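You operate a simulated robot arm through the tools that you are given. There is no shell and no other tool. Be economical: measure what you need, move in short steps, check, and stop when the job is done.

The job below is to be done with a simulated robot arm. You get a single attempt, and the scene is never put back.

## Task
Save air on machine ten: vacuum switch, blow switch and tension button off, cool knob shut.

It is judged by the outcome, as a careful person would: the job done as asked, and still so three seconds after it is handed in. It fails if anything else is knocked over, pushed out of place, dropped, spilled or broken.

## Robot
A 6-joint arm with a two-finger parallel gripper, fixed in place. Base frame: the origin is at the foot of the arm, x ahead of it, y to its left, z up. Units: mm, degrees, N and s.
With the tool pointing down near the work surface it reaches from about 340 to 760 mm from the base axis. Its first joint turns from -66.0 to 66.0 degrees. Payload 2.45 kg.
The tool frame sits at the grasp point between the pads (the TCP): z along the fingers, y along the line on which they close. The tips reach 24 mm beyond it. Largest opening 68 mm; finger width 17, thickness 10; the body of the gripper, 40 by 70 mm, starts 41 mm behind the TCP.
Orientation is told as [roll, pitch, yaw] about the base's x, y, z axes, in that order, counted from this pose: with the fingers straight down and closing along the base's y, the tool's x points along the base's -x, its y along +y and its z along -z.

## Interface
- The arm moves only by the tool servo_tool. Its argument "steps" is a list of rows, each an object of numbers (a shift or turn left out is 0, a gripper value left out holds the last): "tx", "ty", "tz": the shift along the tool's x, y, z in units of 30 mm (1.0 is 30 mm); "wx", "wy", "wz": the turn, a rotation vector about the tool's x, y, z in units of 4 degrees (1.0 is 4 degrees); "claw": the finger opening in mm, from 0 to 68. In form: [{"tx": .., "ty": .., "tz": .., "wx": .., "wy": .., "wz": .., "claw": ..}, ...]. A call has 1 to 12 rows; each row shifts and turns the commanded pose from where the row before left it, along the tool's axes as they then stand. A call with a number of a shift or a turn outside -1 to 1 is refused whole. Each row takes 0.2 s and may step no farther than 50 mm and 8.6 degrees from the row before; otherwise, or with a gripper value out of range, the whole call is refused. A pose out of reach is approached as far as the arm can. The call stops where the force on the tool passes 40 N (or 10 N more than at its start, if that is more) or the arm is blocked; 0.2 s more then pass. The fingers move at their own pace (about 108 mm/s each) and stop on an object; they squeeze with about 30 N. The grip force told is the motor's: it shows also when the fingers shut on nothing. Time passes only in rows, and 0.2 s behind the last, so rows that do not move let the fingers close. The reply holds the time, the measured pose of the TCP, the force on the tool along the base axes, the opening and the grip force, in the units named above and with some noise.
- Cameras (640 x 400 px; columns grow to the right, rows downward): "scene" is fixed at [191.9, 433.8, 1478.9]; the picture's right is [-0.51, -0.86, 0.00], its down [-0.38, 0.22, -0.90] and it looks along [0.78, -0.46, -0.44] (base axes); focal length 214 px, centre (320, 200). "wrist" rides on the gripper at [-32, 0, -39] in the tool frame; the picture's right is [0.00, -1.00, 0.00], its down [0.97, 0.00, -0.24] and it looks along [0.24, 0.00, 0.97] (tool axes); focal length 218 px, centre (320, 200). There is no depth. A picture from a camera that has moved, and an enlarged one, comes with that camera's place and axes in the base frame and with its lens.
- snapshot(camera): a new picture of that camera. The clock stands still meanwhile.
- zoom(camera, box): a new picture of the part [left, top, right, bottom] of that camera's present view, enlarged. The clock stands still meanwhile.
- job_done(): hands the job in; it is judged then, once.

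Go step by step. Nothing tells you positions but the pictures and the camera data: compare them with the known pose of the tool, close in by small moves and look again before you grip or let go. The budget is 120 turns and 76 pictures, counting those below and the enlarged ones. Unless the task says otherwise, let go and move clear before handing in, and close with one line.

The tools are called after "Request:" as a command line: name --argument value ..., lists and objects as JSON in quotes. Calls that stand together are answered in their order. servo_tool: Moves the arm, as the interface text tells. Its arguments: {"type":"object","properties":{"steps":{"type":"array","items":{"type":"object","properties":{"tx":{"type":"number"},"ty":{"type":"number"},"tz":{"type":"number"},"wx":{"type":"number"},"wy":{"type":"number"},"wz":{"type":"number"},"claw":{"type":"number"}}}}},"required":["steps"]} The other tools are called the same way: snapshot (camera) takes a picture; zoom (camera, box) takes an enlarged picture of a part of a camera's view; job_done () hands the job in.

At the start:

```text
clock: 0.0
tcp_pos: [381.2, 212.2, 1446.2]
ee_rot: [0.0, 0.0, 0.1]
ft_force: [0.0, 0.1, -1.5]
gripper_width: 68.1
grip_force: 0.1
```

scene: 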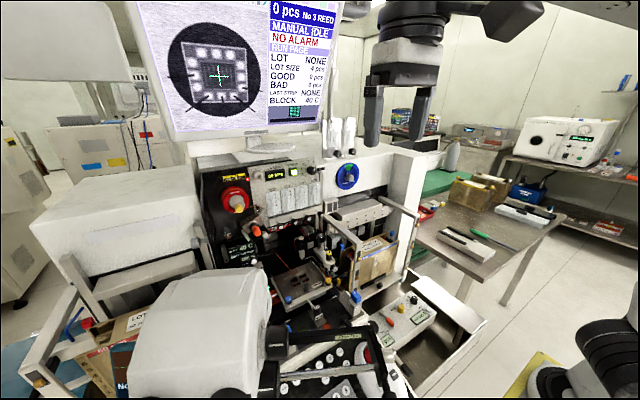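
wrist: 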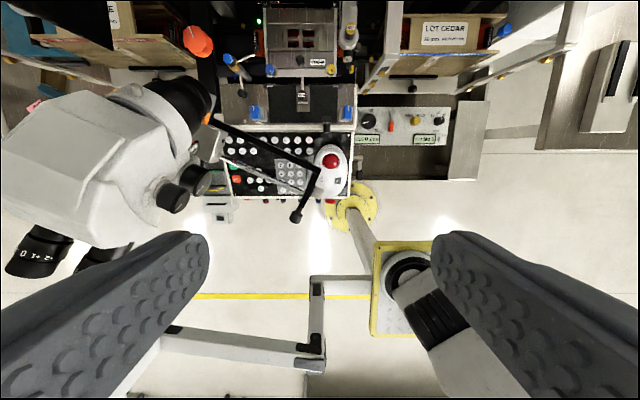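

I see a bonding machine with a small control panel on the right (knob, red lever, yellow button, etc.). I'll zoom to read the labels.

Request:
zoom --camera "scene" --box '[350, 270, 470, 350]'

Request:
zoom --camera "wrist" --box '[340, 90, 490, 184]'

Request:
zoom --camera "scene" --box '[190, 150, 400, 280]'

```text
5.00 times, centred on (410, 310) of scene
camera zoom: at [191.9, 433.8, 1478.9], right [-0.51, -0.86, 0.0], down [-0.38, 0.22, -0.9], along [0.78, -0.46, -0.44], focal length 1072 px, centre (-130, -350)
```

zoom: 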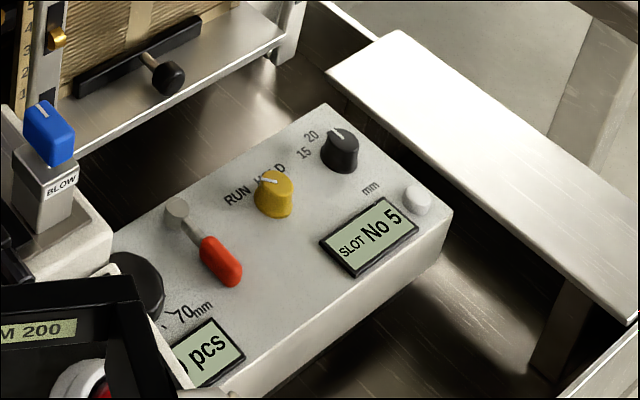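

```text
4.26 times, centred on (415, 137) of wrist
camera zoom: at [413.5, 211.8, 1484.9], right [0.0, -1.0, 0.0], down [-0.97, 0.0, 0.24], along [-0.24, 0.0, -0.97], focal length 929 px, centre (-84, 468)
```

zoom: 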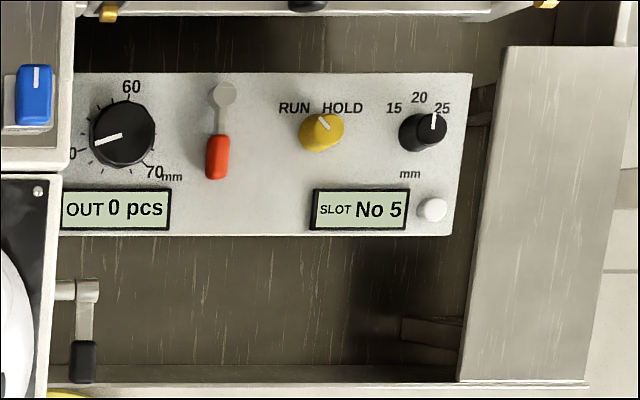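

```text
3.05 times, centred on (295, 215) of scene
camera zoom: at [191.9, 433.8, 1478.9], right [-0.51, -0.86, 0.0], down [-0.38, 0.22, -0.9], along [0.78, -0.46, -0.44], focal length 654 px, centre (396, 154)
```

zoom: 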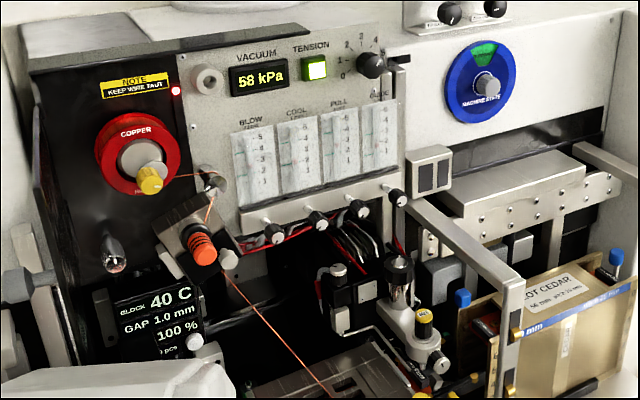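

The panel has a lit TENSION button, flow meters (BLOW, COOL, PULL...) with knobs below, and two blue switches, one labelled BLOW. Zooming in further.

Request:
zoom --camera "scene" --box '[245, 155, 335, 240]'

Request:
zoom --camera "scene" --box '[260, 240, 390, 330]'

Request:
zoom --camera "wrist" --box '[200, 0, 380, 125]'

```text
4.71 times, centred on (290, 198) of scene
camera zoom: at [191.9, 433.8, 1478.9], right [-0.51, -0.86, 0.0], down [-0.38, 0.22, -0.9], along [0.78, -0.46, -0.44], focal length 1009 px, centre (461, 212)
```

zoom: 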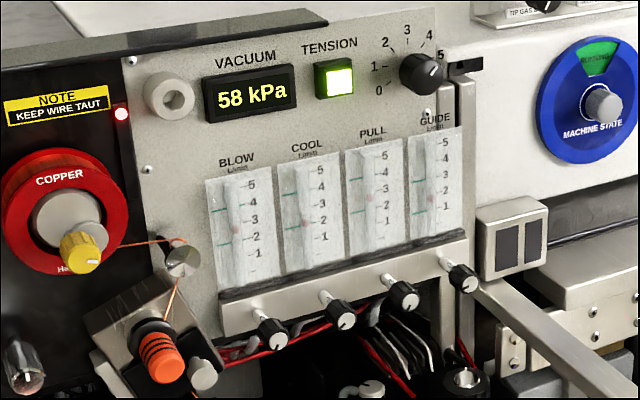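

```text
4.44 times, centred on (325, 285) of scene
camera zoom: at [191.9, 433.8, 1478.9], right [-0.51, -0.86, 0.0], down [-0.38, 0.22, -0.9], along [0.78, -0.46, -0.44], focal length 953 px, centre (298, -178)
```

zoom: 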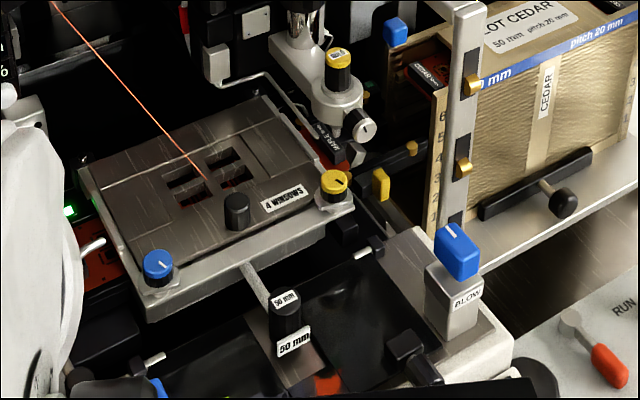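

```text
3.20 times, centred on (290, 62) of wrist
camera zoom: at [413.5, 211.8, 1484.9], right [0.0, -1.0, 0.0], down [-0.97, 0.0, 0.24], along [-0.24, 0.0, -0.97], focal length 698 px, centre (416, 640)
```

zoom: 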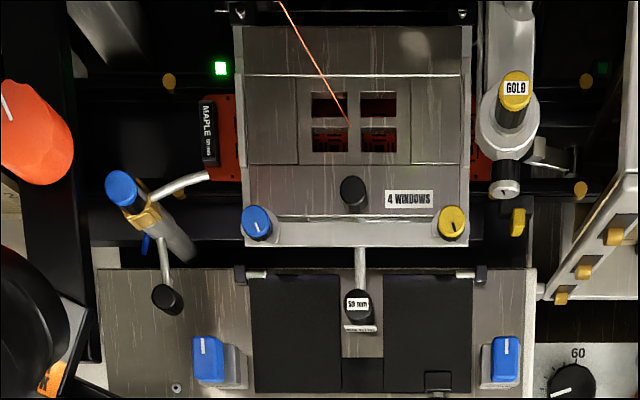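

Blow switch is near (479,156,1017), the other blue switch near (479,342,1017). The panel is vertical, so I tilt the tool forward to look at it with the wrist camera and to triangulate.

Request:
servo_tool --steps '[{"wy": -1, "claw": 30}, {"wy": -1}, {"wy": -1}, {"wy": -1}, {"wy": -1}, {"wy": -1}, {"wy": -1}, {"wy": -1}, {"wy": -1}, {"wy": -1}, {"wy": -1}, {"wy": -1}]'

Request:
snapshot --camera "wrist"

Request:
snapshot --camera "scene"

```text
clock: 2.6
tcp_pos: [385.1, 216.3, 1449.7]
ee_rot: [-0.1, -48.0, 0.0]
ft_force: [-0.3, 0.1, -1.1]
gripper_width: 30.0
grip_force: 0.1
out of reach, approached as far as the arm can: row 12
```

```text
67 pictures are left
camera wrist: at [378.2, 218.0, 1498.1], right [0.0, -1.0, 0.0], down [-0.83, 0.0, -0.56], along [0.56, 0.0, -0.83], focal length 218 px, centre (320, 200)
```

wrist: 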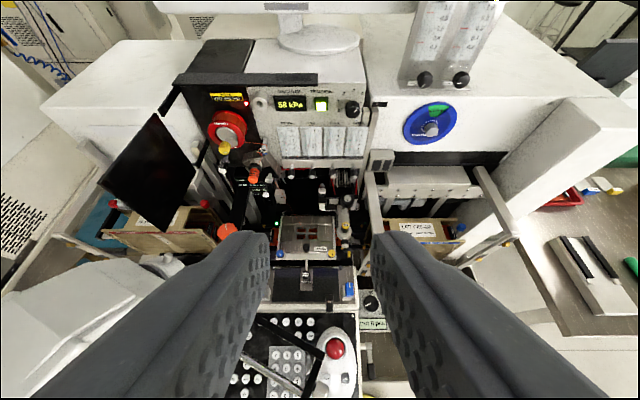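

```text
66 pictures are left
```

scene: 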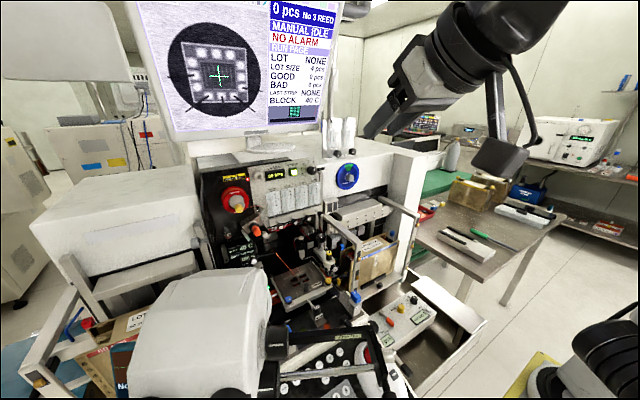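

The wrist camera now sees the panel; zooming there to triangulate.

Request:
zoom --camera "wrist" --box '[240, 80, 390, 190]'

Request:
zoom --camera "wrist" --box '[240, 180, 380, 300]'

```text
3.64 times, centred on (315, 135) of wrist
camera zoom: at [378.2, 218.0, 1498.1], right [0.0, -1.0, 0.0], down [-0.83, 0.0, -0.56], along [0.56, 0.0, -0.83], focal length 794 px, centre (338, 436)
```

zoom: 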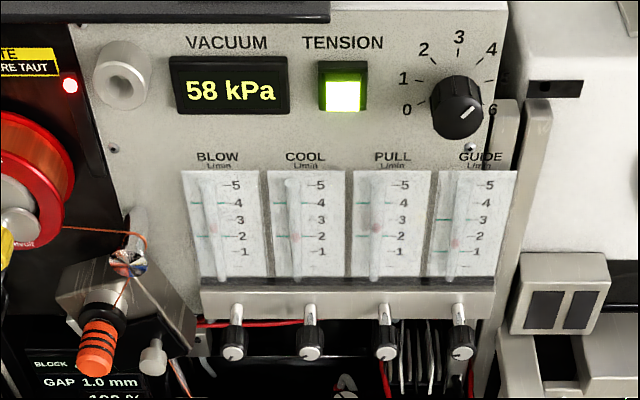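

```text
3.33 times, centred on (310, 240) of wrist
camera zoom: at [378.2, 218.0, 1498.1], right [0.0, -1.0, 0.0], down [-0.83, 0.0, -0.56], along [0.56, 0.0, -0.83], focal length 728 px, centre (353, 67)
```

zoom: 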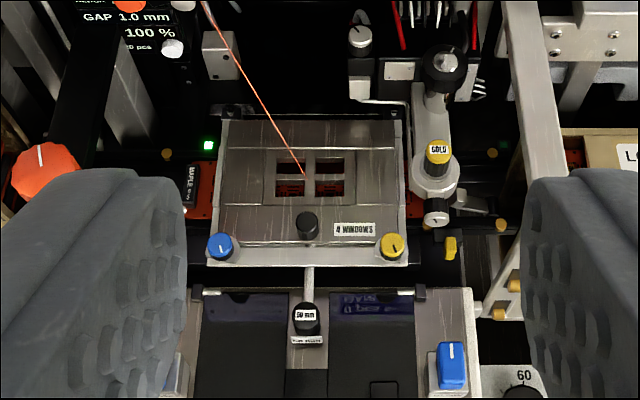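

Tension button is at about (695,216,1296), cool knob tip about (671,234,1157), axis horizontal. I move forward in front of the panel and level the tool, fingers closed, to press the button first.

Request:
servo_tool --steps '[{"tx": -0.248, "tz": 0.898, "claw": 0}, {"tx": -0.248, "tz": 0.898}, {"tx": -0.248, "tz": 0.898}, {"tx": -0.248, "tz": 0.898}, {"tx": -0.248, "tz": 0.898}, {"tx": -0.248, "tz": 0.898}]'

Request:
servo_tool --steps '[{"wy": -1}, {"wy": -1}, {"wy": -1}, {"wy": -1}, {"wy": -1}, {"wy": -1}, {"wy": -1}, {"wy": -1}, {"wy": -1}, {"wy": -1}, {"wy": -0.5}]'

Request:
snapshot --camera "wrist"

Request:
snapshot --camera "scene"

```text
clock: 4.0
tcp_pos: [536.0, 216.1, 1372.8]
ee_rot: [0.1, -47.9, 0.0]
ft_force: [0.5, 0.2, 0.5]
gripper_width: 0.0
grip_force: 23.7
```

```text
clock: 6.4
tcp_pos: [533.8, 217.6, 1374.5]
ee_rot: [155.9, -89.9, -155.8]
ft_force: [-0.4, 0.5, -0.1]
gripper_width: 0.3
grip_force: 23.6
```

```text
63 pictures are left
camera wrist: at [495.1, 216.8, 1405.0], right [0.0, -1.0, 0.0], down [-0.24, 0.0, -0.97], along [0.97, 0.0, -0.24], focal length 218 px, centre (320, 200)
```

wrist: 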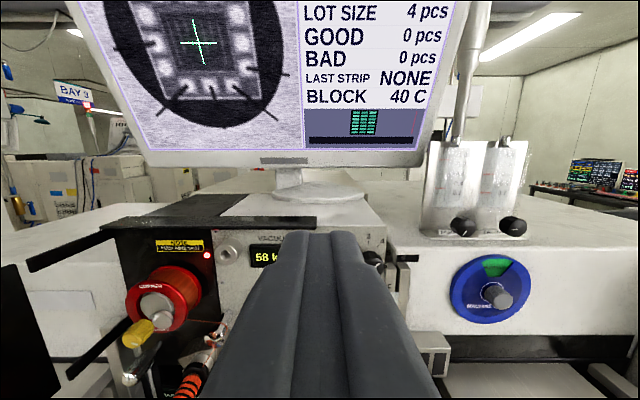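

```text
62 pictures are left
```

scene: 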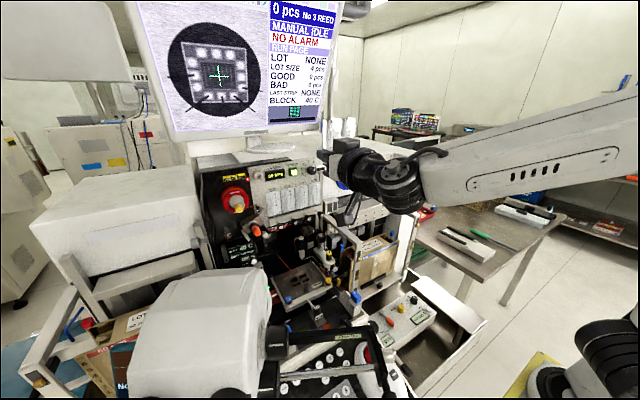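

Level tool works. Moving down to button height and forward to about 25 mm short of the button.

Request:
servo_tool --steps '[{"tx": 0.87, "ty": -0.05}, {"tx": 0.87}, {"tx": 0.87}, {"tz": 0.9}, {"tz": 0.9}, {"tz": 0.9}, {"tz": 0.9}, {}]'

Request:
snapshot --camera "wrist"

Request:
zoom --camera "scene" --box '[240, 130, 360, 210]'

```text
clock: 8.2
tcp_pos: [640.9, 215.3, 1296.8]
ee_rot: [136.6, -90.0, -136.6]
ft_force: [-0.1, -0.5, -0.4]
gripper_width: 0.0
grip_force: 23.7
```

```text
61 pictures are left
camera wrist: at [602.7, 215.9, 1329.1], right [0.0, -1.0, 0.0], down [-0.24, 0.0, -0.97], along [0.97, 0.0, -0.24], focal length 218 px, centre (320, 200)
```

wrist: 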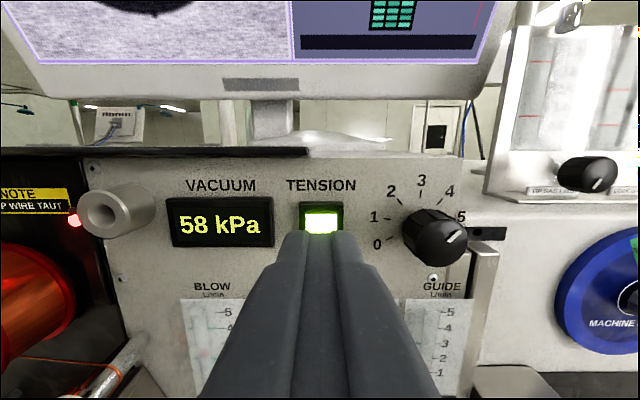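

```text
5.00 times, centred on (300, 170) of scene
camera zoom: at [191.9, 433.8, 1478.9], right [-0.51, -0.86, 0.0], down [-0.38, 0.22, -0.9], along [0.78, -0.46, -0.44], focal length 1072 px, centre (420, 350)
```

zoom: 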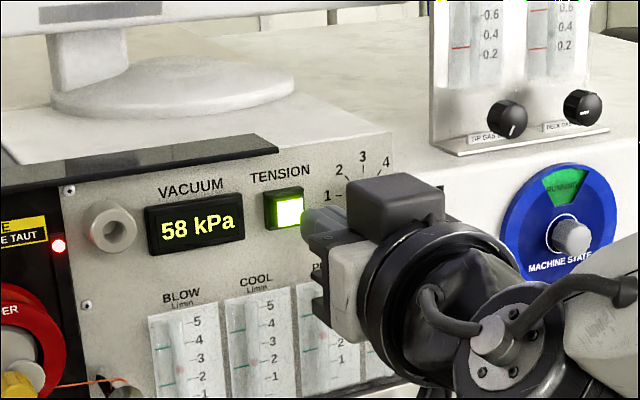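

The fingers are aligned on the lit button. Pressing gently forward.

Request:
servo_tool --steps '[{"tz": 0.3}, {"tz": 0.3}, {"tz": 0.2}, {"tz": 0.1}]'

Request:
zoom --camera "scene" --box '[270, 150, 330, 190]'

```text
clock: 9.2
tcp_pos: [670.2, 214.9, 1293.9]
ee_rot: [167.5, -90.0, -167.4]
ft_force: [0.5, -0.5, 0.9]
gripper_width: 0.1
grip_force: 24.1
```

```text
10.00 times, centred on (300, 170) of scene
camera zoom: at [191.9, 433.8, 1478.9], right [-0.51, -0.86, 0.0], down [-0.38, 0.22, -0.9], along [0.78, -0.46, -0.44], focal length 2145 px, centre (520, 500)
```

zoom: 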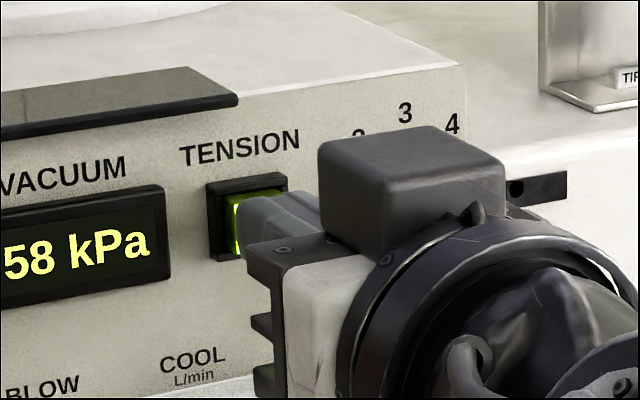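

Almost touching; small correction up and left, then push in small steps.

Request:
servo_tool --steps '[{"tx": -0.07, "ty": 0.04}, {"tz": 0.06}, {"tz": 0.06}, {"tz": 0.06}]'

Request:
zoom --camera "scene" --box '[270, 150, 330, 190]'

```text
clock: 10.2
tcp_pos: [674.6, 217.7, 1297.1]
ee_rot: [96.7, -90.0, -96.7]
ft_force: [-0.4, -0.7, 0.1]
gripper_width: 0.0
grip_force: 23.6
```

```text
10.00 times, centred on (300, 170) of scene
camera zoom: at [191.9, 433.8, 1478.9], right [-0.51, -0.86, 0.0], down [-0.38, 0.22, -0.9], along [0.78, -0.46, -0.44], focal length 2145 px, centre (520, 500)
```

zoom: 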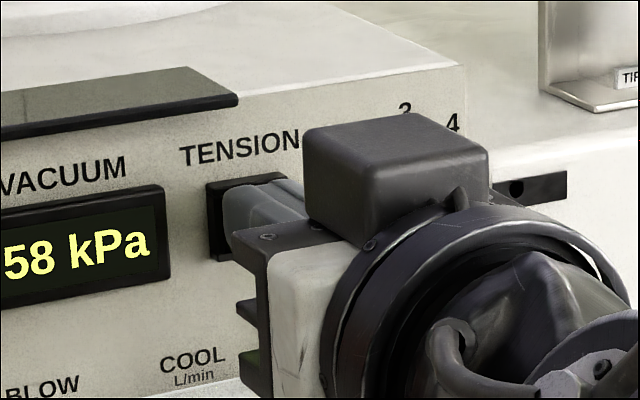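

No force yet, but the green may be off or hidden. I back off to look.

Request:
servo_tool --steps '[{"tz": -0.4}, {"tz": -0.4}, {"tz": -0.4}]'

Request:
snapshot --camera "wrist"

```text
clock: 11.0
tcp_pos: [637.7, 217.3, 1296.4]
ee_rot: [130.0, -90.0, -130.1]
ft_force: [-0.1, -0.1, 0.2]
gripper_width: 0.1
grip_force: 23.0
```

```text
57 pictures are left
camera wrist: at [599.8, 217.8, 1328.6], right [0.0, -1.0, 0.0], down [-0.24, 0.0, -0.97], along [0.97, 0.0, -0.24], focal length 218 px, centre (320, 200)
```

wrist: 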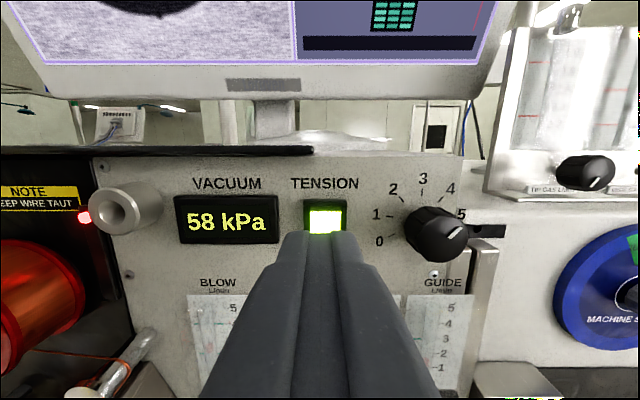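

Still lit; press deeper until I feel it.

Request:
servo_tool --steps '[{"tz": 0.4, "ty": -0.04}, {"tz": 0.4}, {"tz": 0.4}, {"tz": 0.07}, {"tz": 0.07}, {"tz": 0.07}, {}]'

```text
clock: 12.6
tcp_pos: [679.6, 215.7, 1296.4]
ee_rot: [0.0, -89.9, 0.1]
ft_force: [-19.5, -1.2, -3.7]
gripper_width: 0.0
grip_force: 23.6
```

Request:
servo_tool --steps '[{"tz": -0.4}, {"tz": -0.4}, {"tz": -0.4}]'

Request:
snapshot --camera "wrist"

```text
clock: 13.4
tcp_pos: [646.6, 218.0, 1296.6]
ee_rot: [158.0, -90.0, -158.1]
ft_force: [0.6, 0.1, -0.1]
gripper_width: 0.0
grip_force: 23.2
```

```text
56 pictures are left
camera wrist: at [607.3, 217.2, 1328.8], right [0.0, -1.0, 0.0], down [-0.24, 0.0, -0.97], along [0.97, 0.0, -0.24], focal length 218 px, centre (320, 200)
```

wrist: 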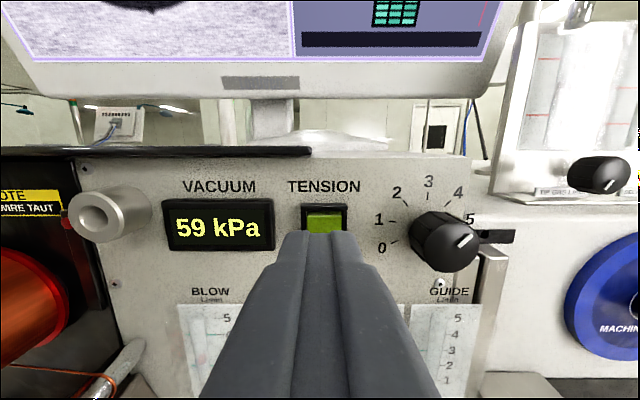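

Tension is off (button dark, lamp out). Next: back off and move down in front of the COOL knob.

Request:
servo_tool --steps '[{"tz": -0.8}, {"tz": -0.8}, {"tz": -0.8}, {"tx": 0.8, "claw": 30}, {"tx": 0.8, "ty": 0.27}, {"tx": 0.8, "ty": 0.27}, {}]'

Request:
snapshot --camera "wrist"

Request:
zoom --camera "scene" --box '[220, 150, 400, 280]'

```text
clock: 15.0
tcp_pos: [576.2, 230.2, 1226.4]
ee_rot: [126.4, -89.9, -126.3]
ft_force: [-0.4, 0.0, 0.3]
gripper_width: 30.1
grip_force: 0.0
```

```text
55 pictures are left
camera wrist: at [536.9, 230.4, 1257.1], right [0.0, -1.0, 0.0], down [-0.24, 0.0, -0.97], along [0.97, 0.0, -0.24], focal length 218 px, centre (320, 200)
```

wrist: 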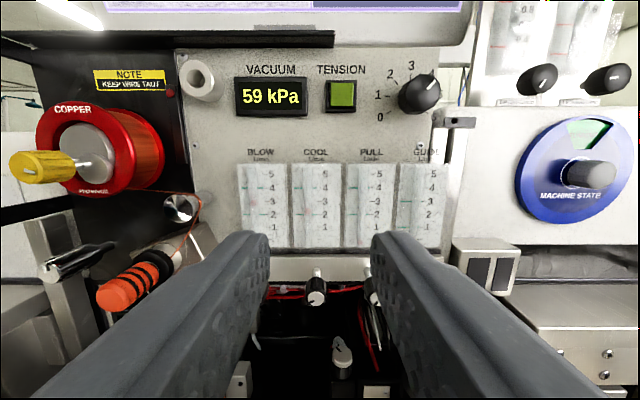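

```text
3.08 times, centred on (310, 215) of scene
camera zoom: at [191.9, 433.8, 1478.9], right [-0.51, -0.86, 0.0], down [-0.38, 0.22, -0.9], along [0.78, -0.46, -0.44], focal length 660 px, centre (351, 154)
```

zoom: 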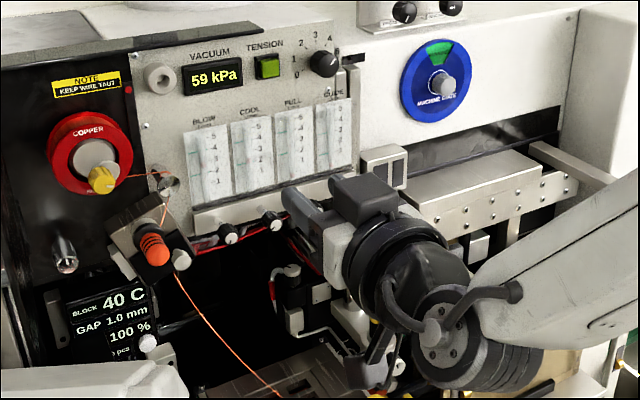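

COOL knob re-measured at about (667,233,1157). Lower to its height and look closer.

Request:
servo_tool --steps '[{"tx": 0.78, "ty": 0.05}, {"tx": 0.78, "ty": 0.05}, {"tx": 0.78}, {}]'

Request:
zoom --camera "wrist" --box '[240, 100, 400, 240]'

Request:
zoom --camera "scene" --box '[260, 180, 360, 280]'

```text
clock: 16.0
tcp_pos: [574.2, 233.4, 1153.7]
ee_rot: [120.6, -89.9, -120.5]
ft_force: [0.1, -0.6, -0.1]
gripper_width: 30.1
grip_force: 0.0
```

```text
2.86 times, centred on (320, 170) of wrist
camera zoom: at [535.4, 233.6, 1185.5], right [0.0, -1.0, 0.0], down [-0.24, 0.0, -0.97], along [0.97, 0.0, -0.24], focal length 624 px, centre (320, 286)
```

zoom: 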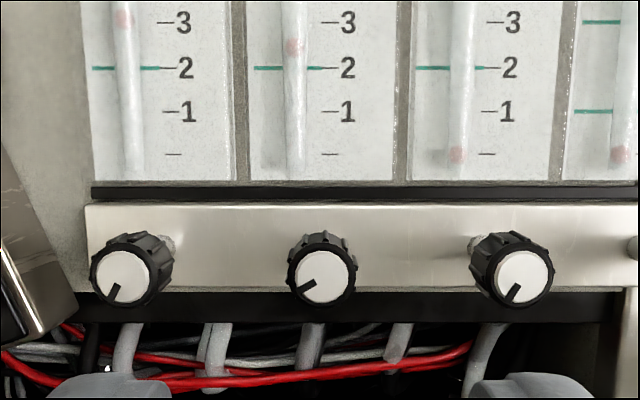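

```text
4.00 times, centred on (310, 230) of scene
camera zoom: at [191.9, 433.8, 1478.9], right [-0.51, -0.86, 0.0], down [-0.38, 0.22, -0.9], along [0.78, -0.46, -0.44], focal length 858 px, centre (360, 80)
```

zoom: 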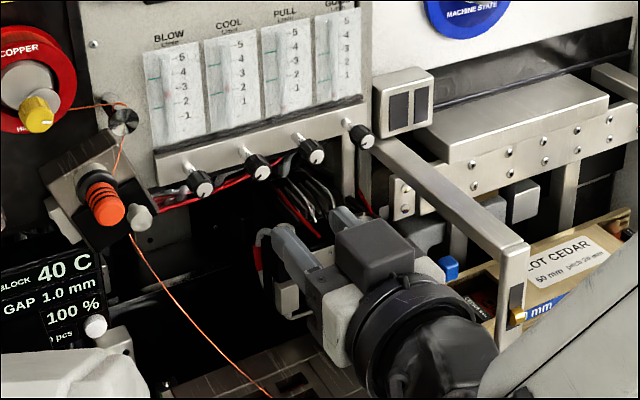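

The COOL flow reads about 2.4 and the knob axis is at (667,233,1155). I pre-rotate the gripper counter-clockwise so there is room to turn clockwise, raising it slightly.

Request:
servo_tool --steps '[{"tx": -0.05, "claw": 26}, {"wz": -1}, {"wz": -1}, {"wz": -1}, {"wz": -1}, {"wz": -1}, {"wz": -1}, {"wz": -1}, {"wz": -1}, {"wz": -1}, {"wz": -1}, {"wz": -1}]'

Request:
servo_tool --steps '[{"wz": -1}, {"wz": -1}, {"wz": -1}, {"wz": -1}, {"tz": 0.8}, {"tz": 0.8}, {}]'

Request:
snapshot --camera "wrist"

Request:
zoom --camera "scene" --box '[260, 180, 360, 280]'

```text
clock: 18.6
tcp_pos: [573.2, 234.6, 1156.6]
ee_rot: [-90.0, -45.9, 90.1]
ft_force: [-0.1, 0.1, -0.6]
gripper_width: 26.3
grip_force: 0.1
```

```text
clock: 20.2
tcp_pos: [622.3, 236.4, 1156.4]
ee_rot: [-90.1, -30.0, 90.0]
ft_force: [0.2, -0.3, 0.6]
gripper_width: 26.0
grip_force: 0.0
```

```text
51 pictures are left
camera wrist: at [583.6, 264.5, 1172.1], right [0.0, -0.5, 0.87], down [-0.24, -0.84, -0.49], along [0.97, -0.21, -0.12], focal length 218 px, centre (320, 200)
```

wrist: 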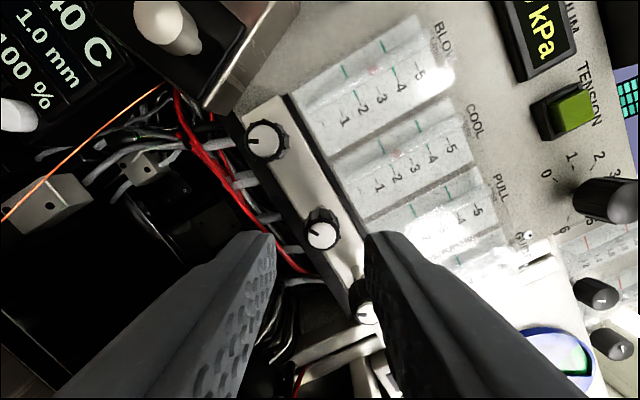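

```text
4.00 times, centred on (310, 230) of scene
camera zoom: at [191.9, 433.8, 1478.9], right [-0.51, -0.86, 0.0], down [-0.38, 0.22, -0.9], along [0.78, -0.46, -0.44], focal length 858 px, centre (360, 80)
```

zoom: 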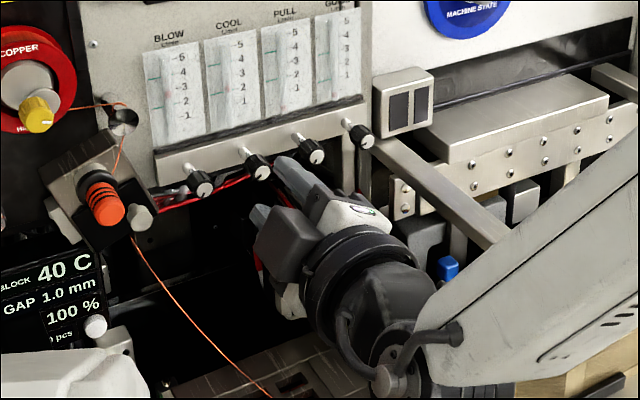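

Knob is centred with a small correction. Advance so the fingertips straddle the knob.

Request:
servo_tool --steps '[{"tx": 0.085, "ty": -0.018}, {"tz": 0.5}, {"tz": 0.3}, {"tz": 0.3}, {}]'

Request:
snapshot --camera "wrist"

Request:
zoom --camera "scene" --box '[280, 190, 340, 240]'

```text
clock: 21.4
tcp_pos: [653.7, 233.8, 1155.1]
ee_rot: [-90.1, -30.0, 89.9]
ft_force: [0.3, -0.4, 0.3]
gripper_width: 26.1
grip_force: 0.1
```

```text
49 pictures are left
camera wrist: at [615.0, 261.0, 1171.2], right [0.0, -0.5, 0.87], down [-0.24, -0.84, -0.49], along [0.97, -0.21, -0.12], focal length 218 px, centre (320, 200)
```

wrist: 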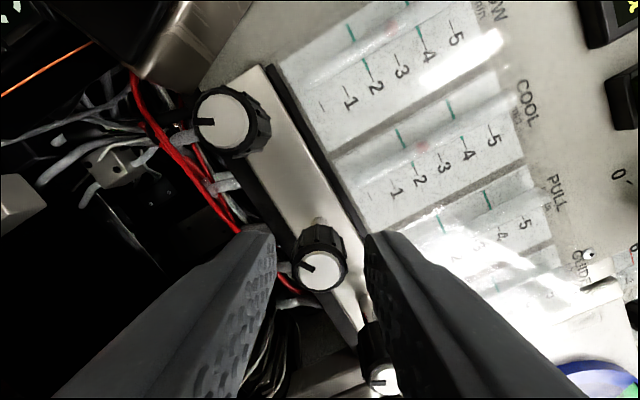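

```text
8.00 times, centred on (310, 215) of scene
camera zoom: at [191.9, 433.8, 1478.9], right [-0.51, -0.86, 0.0], down [-0.38, 0.22, -0.9], along [0.78, -0.46, -0.44], focal length 1716 px, centre (400, 80)
```

zoom: 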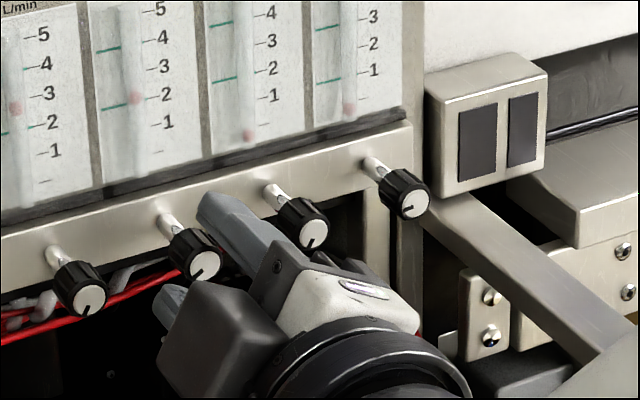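

The fingers straddle the knob. Closing and turning 24° clockwise, then checking the flow.

Request:
servo_tool --steps '[{"claw": 0}, {"claw": 0}, {"claw": 0}, {"wz": 1}, {"wz": 1}, {"wz": 1}, {"wz": 1}, {"wz": 1}, {"wz": 1}, {}]'

Request:
zoom --camera "scene" --box '[280, 180, 340, 230]'

```text
clock: 23.6
tcp_pos: [652.9, 233.4, 1155.8]
ee_rot: [-90.0, -54.0, 90.1]
ft_force: [-20.9, 1.1, 1.6]
gripper_width: 14.4
grip_force: 34.0
```

```text
8.00 times, centred on (310, 205) of scene
camera zoom: at [191.2, 433.9, 1479.0], right [-0.51, -0.86, 0.0], down [-0.38, 0.22, -0.9], along [0.78, -0.46, -0.44], focal length 1716 px, centre (400, 160)
```

zoom: 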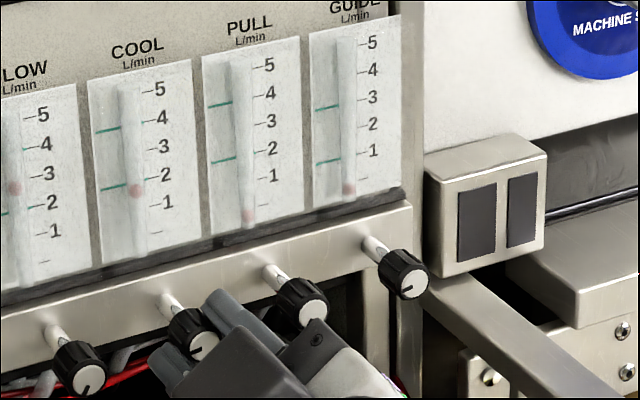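

Clockwise lowers the flow. Continuing, easing back by 1 mm to relieve the push.

Request:
servo_tool --steps '[{"tz": -0.04}, {"wz": 1}, {"wz": 1}, {"wz": 1}, {"wz": 1}, {"wz": 1}, {"wz": 1}, {"wz": 1}, {"wz": 1}, {"wz": 1}, {}]'

Request:
zoom --camera "scene" --box '[280, 180, 340, 230]'

```text
clock: 26.0
tcp_pos: [655.2, 233.9, 1154.4]
ee_rot: [118.4, -89.9, -118.5]
ft_force: [3.5, 2.7, -0.2]
gripper_width: 14.7
grip_force: 34.2
```

```text
8.00 times, centred on (310, 205) of scene
camera zoom: at [192.0, 433.9, 1478.9], right [-0.51, -0.86, 0.0], down [-0.38, 0.22, -0.9], along [0.78, -0.46, -0.44], focal length 1716 px, centre (400, 160)
```

zoom: 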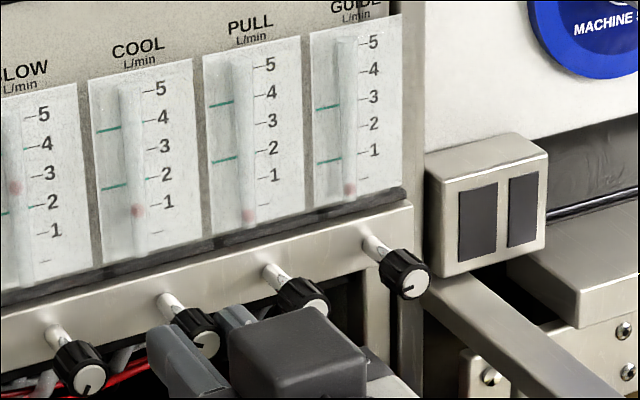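

Flow now ~0.9. Continue turning clockwise.

Request:
servo_tool --steps '[{"wz": 1}, {"wz": 1}, {"wz": 1}, {"wz": 1}, {"wz": 1}, {"wz": 1}, {"wz": 1}, {"wz": 1}, {"wz": 1}, {}]'

Request:
zoom --camera "scene" --box '[280, 180, 340, 230]'

```text
clock: 27.2
tcp_pos: [652.9, 233.7, 1157.5]
ee_rot: [84.6, -71.9, -86.7]
ft_force: [-4.3, -7.5, 2.6]
gripper_width: 14.8
grip_force: 34.2
out of reach, approached as far as the arm can: row 5
stopped in row 5: the force on the tool passed its limit (the readings are from after the stop); the commanded pose is now the measured one
```

```text
8.00 times, centred on (310, 205) of scene
camera zoom: at [191.7, 433.5, 1479.0], right [-0.51, -0.86, 0.0], down [-0.38, 0.22, -0.9], along [0.78, -0.45, -0.44], focal length 1716 px, centre (400, 160)
```

zoom: 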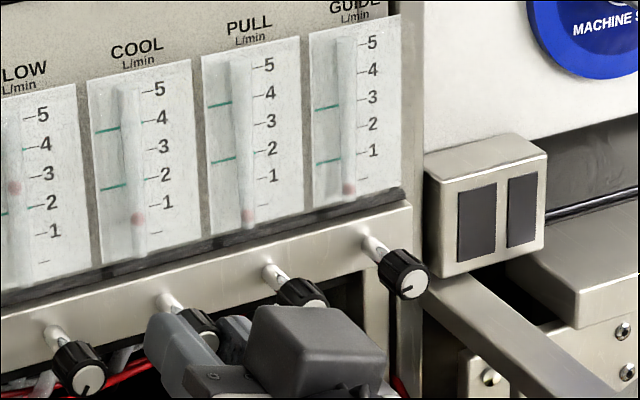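

The wrist hit its joint limit at +18°; I release, back off, level and rotate back to re-grip.

Request:
servo_tool --steps '[{"claw": 26}, {"claw": 26}, {"tz": -0.5}, {"tz": -0.5}, {"wx": -0.56, "wy": -0.25, "tz": -0.4}, {"wz": -1}, {"wz": -1}, {"wz": -1}, {"wz": -1}, {"wz": -1}, {"wz": -1}, {"wz": -1}]'

Request:
servo_tool --steps '[{"wz": -1}, {"wz": -1}, {"wz": -1}, {"wz": -1}, {"wz": -1}, {"wz": -1}, {"wz": -1}, {"wz": -1}, {"wz": -1}, {"wz": -1}, {"wz": -1}, {}]'

Request:
snapshot --camera "wrist"

```text
clock: 29.8
tcp_pos: [612.9, 248.0, 1169.5]
ee_rot: [-89.7, -80.0, 89.6]
ft_force: [0.2, 0.9, 0.3]
gripper_width: 25.9
grip_force: 0.1
out of reach, approached as far as the arm can: row 5
```

```text
clock: 32.4
tcp_pos: [614.6, 247.3, 1169.3]
ee_rot: [-89.9, -36.1, 90.1]
ft_force: [0.9, 0.5, 1.0]
gripper_width: 26.1
grip_force: 0.1
```

```text
44 pictures are left
camera wrist: at [575.9, 273.2, 1188.0], right [0.0, -0.59, 0.81], down [-0.24, -0.79, -0.57], along [0.97, -0.19, -0.14], focal length 218 px, centre (320, 200)
```

wrist: 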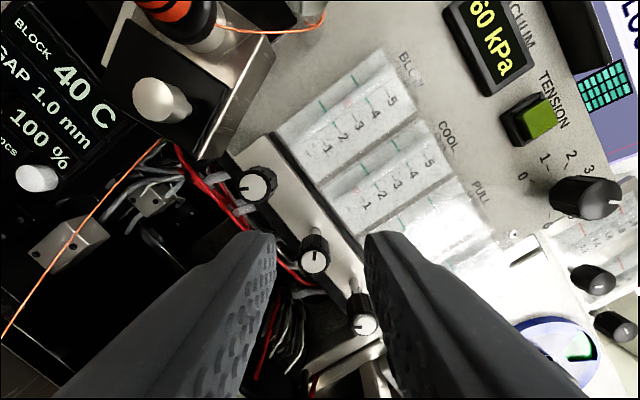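

Tool drifted off-axis; correcting back to the knob axis and advancing.

Request:
servo_tool --steps '[{"tx": 0.644, "ty": 0.12}, {}, {"tz": 0.5}, {"tz": 0.4}, {"tz": 0.33}, {}]'

Request:
snapshot --camera "wrist"

```text
clock: 33.8
tcp_pos: [650.0, 234.5, 1154.7]
ee_rot: [-89.9, -36.2, 90.1]
ft_force: [0.1, -0.7, 0.9]
gripper_width: 25.8
grip_force: 0.1
```

```text
43 pictures are left
camera wrist: at [611.8, 259.8, 1173.1], right [0.0, -0.59, 0.81], down [-0.24, -0.78, -0.57], along [0.97, -0.19, -0.14], focal length 218 px, centre (320, 200)
```

wrist: 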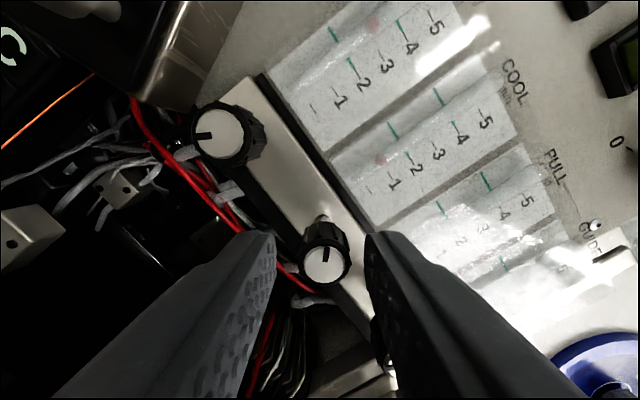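

Aligned again. Advance 3 mm, grip and turn another ~36°.

Request:
servo_tool --steps '[{"tz": 0.1, "claw": 0}, {}, {}, {"wz": 1}, {"wz": 1}, {"wz": 1}, {"wz": 1}, {"wz": 1}, {"wz": 1}, {"wz": 1}, {"wz": 1}, {"wz": 1}]'

Request:
zoom --camera "scene" --box '[280, 180, 340, 230]'

```text
clock: 36.4
tcp_pos: [653.7, 233.1, 1154.4]
ee_rot: [-89.8, -72.3, 89.8]
ft_force: [-4.2, -5.0, 5.0]
gripper_width: 14.6
grip_force: 34.3
```

```text
8.00 times, centred on (310, 205) of scene
camera zoom: at [191.6, 433.6, 1479.0], right [-0.51, -0.86, 0.0], down [-0.38, 0.22, -0.9], along [0.78, -0.45, -0.44], focal length 1716 px, centre (400, 160)
```

zoom: 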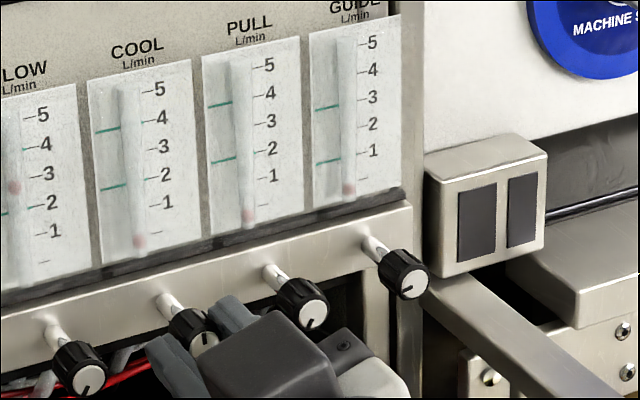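

Ball is nearly at the bottom. Turn further until it seats.

Request:
servo_tool --steps '[{"wz": 1}, {"wz": 1}, {"wz": 1}, {"wz": 1}, {}]'

Request:
zoom --camera "scene" --box '[280, 180, 340, 230]'

```text
clock: 37.6
tcp_pos: [653.8, 232.9, 1155.5]
ee_rot: [-86.7, -88.2, 86.9]
ft_force: [-11.3, -6.5, 5.3]
gripper_width: 14.5
grip_force: 33.9
```

```text
8.00 times, centred on (310, 205) of scene
camera zoom: at [191.4, 433.5, 1479.1], right [-0.51, -0.86, 0.0], down [-0.38, 0.22, -0.9], along [0.78, -0.45, -0.44], focal length 1716 px, centre (400, 160)
```

zoom: 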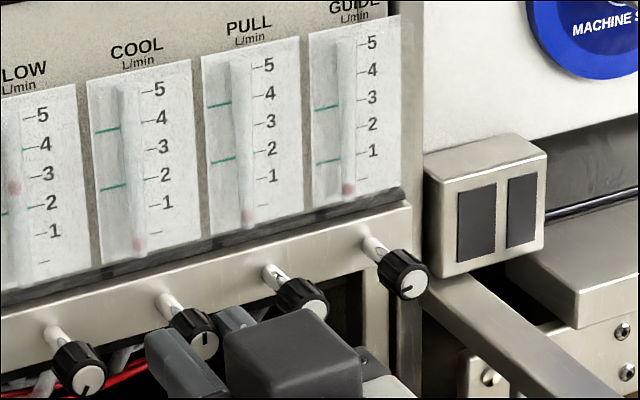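

Pointer near 12 o'clock; a bit more to confirm the stop.

Request:
servo_tool --steps '[{"wz": 1}, {"wz": 1}, {"wz": 1}, {}]'

Request:
servo_tool --steps '[{"claw": 28}, {}, {"tz": -0.5}, {"tz": -0.5}, {"tz": -0.6}, {"tz": -0.6}, {}]'

Request:
snapshot --camera "wrist"

Request:
zoom --camera "scene" --box '[270, 170, 340, 230]'

```text
clock: 38.6
tcp_pos: [653.6, 232.1, 1154.5]
ee_rot: [89.2, -79.7, -89.3]
ft_force: [1.7, -10.5, -0.2]
gripper_width: 14.9
grip_force: 34.5
```

```text
clock: 40.2
tcp_pos: [588.8, 233.7, 1155.8]
ee_rot: [89.5, -79.9, -89.4]
ft_force: [0.0, -0.5, 0.4]
gripper_width: 27.9
grip_force: 0.1
```

```text
40 pictures are left
camera wrist: at [549.3, 227.2, 1186.7], right [0.0, -0.98, -0.18], down [-0.24, 0.17, -0.96], along [0.97, 0.04, -0.24], focal length 218 px, centre (320, 200)
```

wrist: 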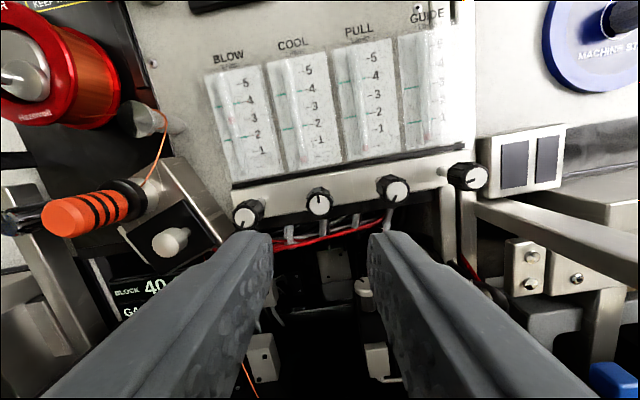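

```text
6.67 times, centred on (305, 200) of scene
camera zoom: at [191.9, 433.8, 1478.9], right [-0.51, -0.86, 0.0], down [-0.38, 0.22, -0.9], along [0.78, -0.46, -0.44], focal length 1430 px, centre (420, 200)
```

zoom: 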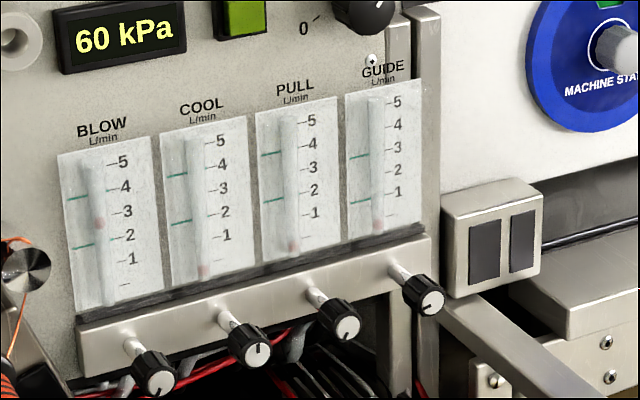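

COOL is shut (ball at the bottom). Now I raise, retreat and turn the tool back to vertical for the blue switches.

Request:
servo_tool --steps '[{"wz": -1, "tz": -0.8}, {"wz": -1, "tz": -0.8}, {"wz": -0.5, "tz": -0.8}, {"tx": -1, "claw": 0}, {"tx": -1}, {"tx": -1}, {"tx": -1}, {"wy": 1}, {"wy": 1}, {"wy": 1}, {"wy": 1}, {"wy": 1}]'

Request:
servo_tool --steps '[{"wy": 1}, {"wy": 1}, {"wy": 1}, {"wy": 1}, {"wy": 1}, {"wy": 1}, {"wy": 1}, {"wy": 1}, {"wy": 1}, {"wy": 1}, {"wy": 1}, {"wy": 1}]'

Request:
servo_tool --steps '[{"wy": 1}, {"wy": 1}, {"wy": 1}, {"wy": 1}, {"wy": 1}, {"wy": 0.5}, {}]'

Request:
snapshot --camera "wrist"

```text
clock: 42.8
tcp_pos: [516.1, 233.6, 1277.0]
ee_rot: [0.3, -69.9, 0.0]
ft_force: [0.3, 0.4, -0.3]
gripper_width: 0.0
grip_force: 23.1
```

```text
clock: 45.4
tcp_pos: [516.6, 232.9, 1275.4]
ee_rot: [0.2, -21.8, 0.0]
ft_force: [0.1, 0.2, 0.0]
gripper_width: 0.3
grip_force: 23.8
```

```text
clock: 47.0
tcp_pos: [516.1, 233.0, 1275.0]
ee_rot: [0.1, 0.1, 0.1]
ft_force: [0.3, 0.2, -0.5]
gripper_width: 0.1
grip_force: 23.6
```

```text
38 pictures are left
camera wrist: at [548.9, 233.3, 1313.3], right [0.0, -1.0, 0.0], down [-0.97, 0.0, 0.24], along [-0.24, 0.0, -0.97], focal length 218 px, centre (320, 200)
```

wrist: 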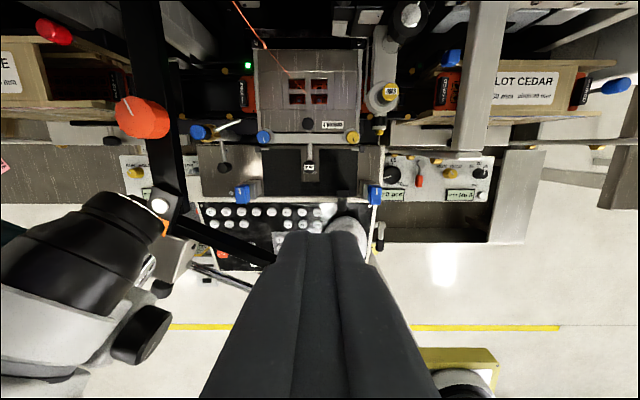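

Request:
zoom --camera "wrist" --box '[190, 140, 410, 260]'

Request:
zoom --camera "scene" --box '[325, 270, 385, 320]'

```text
2.91 times, centred on (300, 200) of wrist
camera zoom: at [548.9, 233.3, 1313.3], right [0.0, -1.0, 0.0], down [-0.97, 0.0, 0.24], along [-0.24, 0.0, -0.97], focal length 635 px, centre (378, 200)
```

zoom: 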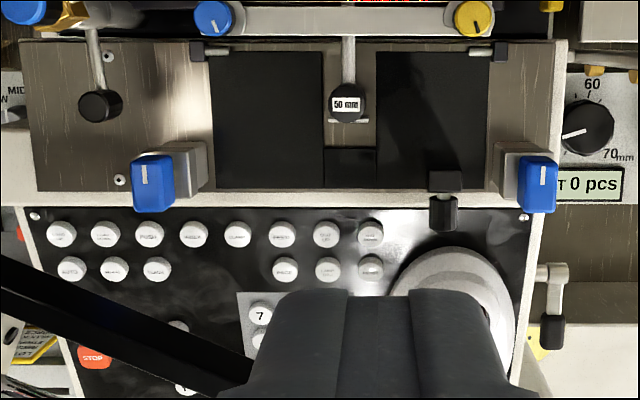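

```text
8.00 times, centred on (355, 295) of scene
camera zoom: at [191.9, 433.8, 1478.9], right [-0.51, -0.86, 0.0], down [-0.38, 0.22, -0.9], along [0.78, -0.46, -0.44], focal length 1716 px, centre (40, -560)
```

zoom: 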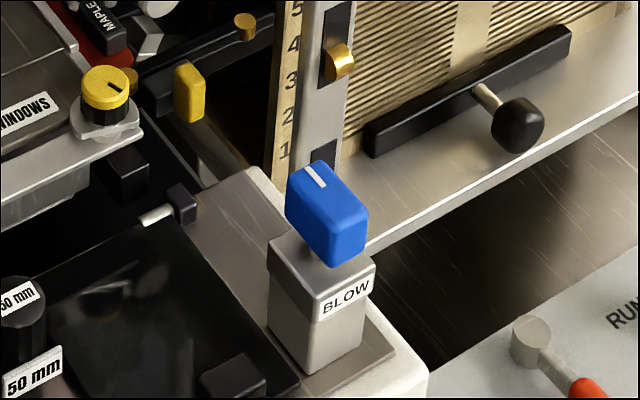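

Request:
zoom --camera "wrist" --box '[355, 175, 395, 220]'

Request:
zoom --camera "wrist" --box '[225, 175, 270, 220]'

Request:
zoom --camera "scene" --box '[340, 285, 380, 320]'

```text
8.89 times, centred on (375, 198) of wrist
camera zoom: at [548.9, 233.3, 1313.3], right [0.0, -1.0, 0.0], down [-0.97, 0.0, 0.24], along [-0.24, 0.0, -0.97], focal length 1940 px, centre (-169, 222)
```

zoom: 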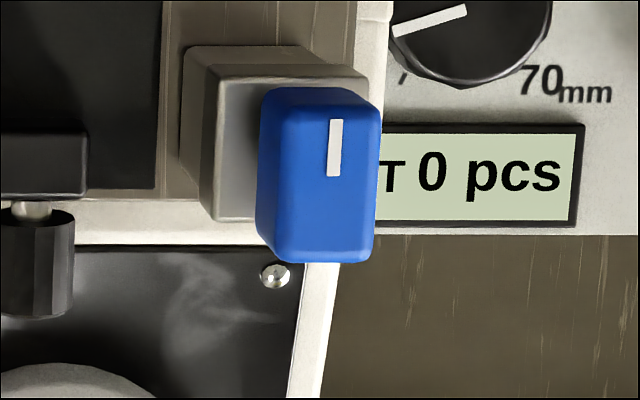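

```text
8.89 times, centred on (248, 198) of wrist
camera zoom: at [548.9, 233.3, 1313.3], right [0.0, -1.0, 0.0], down [-0.97, 0.0, 0.24], along [-0.24, 0.0, -0.97], focal length 1940 px, centre (964, 222)
```

zoom: 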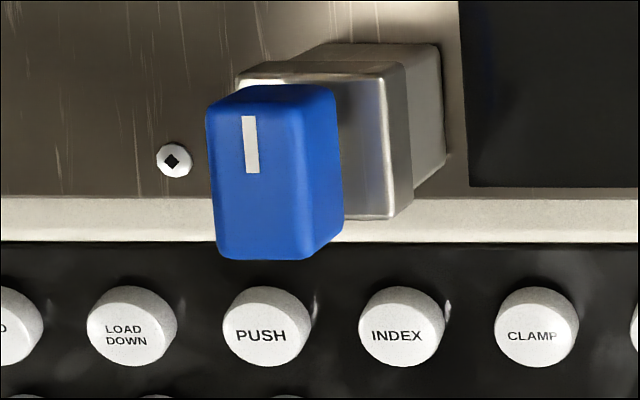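

```text
11.43 times, centred on (360, 302) of scene
camera zoom: at [191.9, 433.8, 1478.9], right [-0.51, -0.86, 0.0], down [-0.38, 0.22, -0.9], along [0.78, -0.46, -0.44], focal length 2451 px, centre (-137, -971)
```

zoom: 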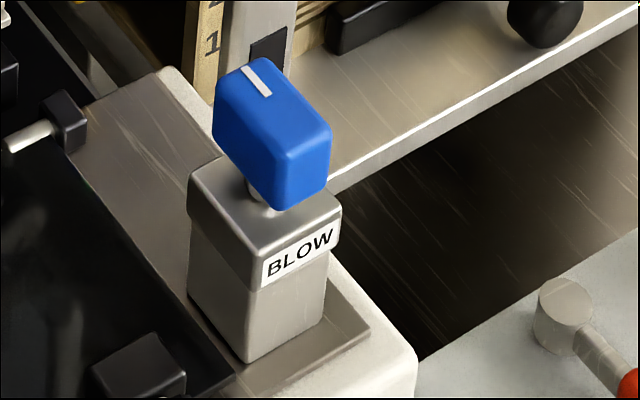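

The blue caps look like rotary bar handles with a pointer line, currently pointing to the rear. Blow cap is around (482,156), top z≈1016; a post stands at about (544,108). I move above it and test the wrist's turning range freely.

Request:
servo_tool --steps '[{"tx": 0.57, "ty": -0.86, "claw": 40}, {"tx": 0.56, "ty": -0.86}, {"ty": -0.86}, {"tz": 0.8}, {"tz": 0.8}, {"tz": 0.8}, {"tz": 0.8}, {"tz": 0.5}, {}]'

Request:
snapshot --camera "wrist"

Request:
snapshot --camera "scene"

```text
clock: 49.0
tcp_pos: [481.4, 155.0, 1162.9]
ee_rot: [0.1, 0.1, 0.1]
ft_force: [0.2, 0.1, 0.1]
gripper_width: 40.0
grip_force: 0.1
```

```text
32 pictures are left
camera wrist: at [513.8, 155.2, 1201.8], right [0.0, -1.0, 0.0], down [-0.97, 0.0, 0.24], along [-0.24, 0.0, -0.97], focal length 218 px, centre (320, 200)
```

wrist: 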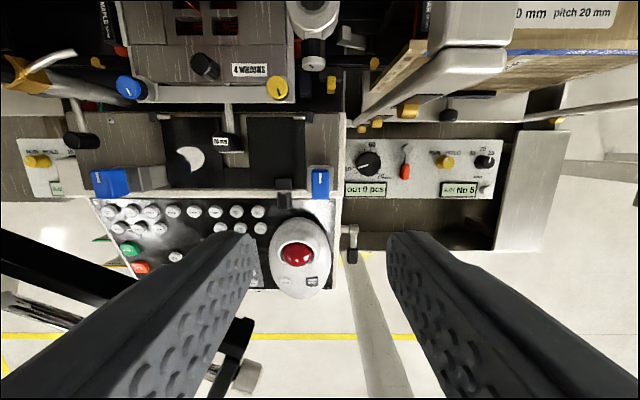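

```text
31 pictures are left
```

scene: 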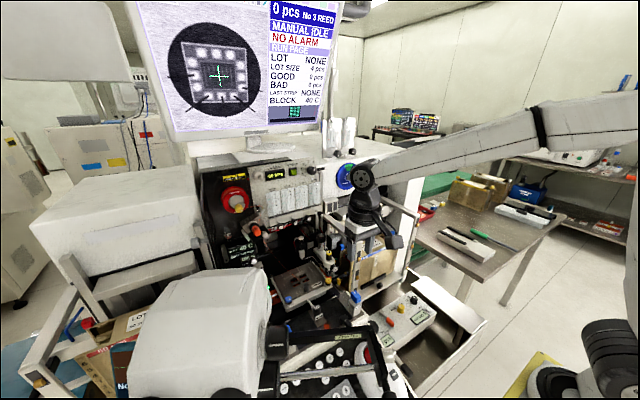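

Alignment over the blow cap is good. Free rotation test, clockwise.

Request:
servo_tool --steps '[{"wz": 1}, {"wz": 1}, {"wz": 1}, {"wz": 1}, {"wz": 1}, {"wz": 1}, {"wz": 1}, {"wz": 1}, {"wz": 1}, {"wz": 1}, {"wz": 1}, {"wz": 1}]'

Request:
servo_tool --steps '[{"wz": 1}, {"wz": 1}, {"wz": 1}, {"wz": 1}, {"wz": 1}, {"wz": 1}, {"wz": 1}, {"wz": 1}, {"wz": 1}, {"wz": 1}, {"wz": 0.5}, {}]'

```text
clock: 51.6
tcp_pos: [482.4, 154.4, 1164.3]
ee_rot: [0.1, 0.1, -48.0]
ft_force: [0.2, -0.1, 0.2]
gripper_width: 40.1
grip_force: 0.0
```

```text
clock: 54.2
tcp_pos: [481.0, 155.0, 1164.2]
ee_rot: [-0.1, 0.0, -89.8]
ft_force: [0.6, 0.2, -0.1]
gripper_width: 39.8
grip_force: 0.0
```

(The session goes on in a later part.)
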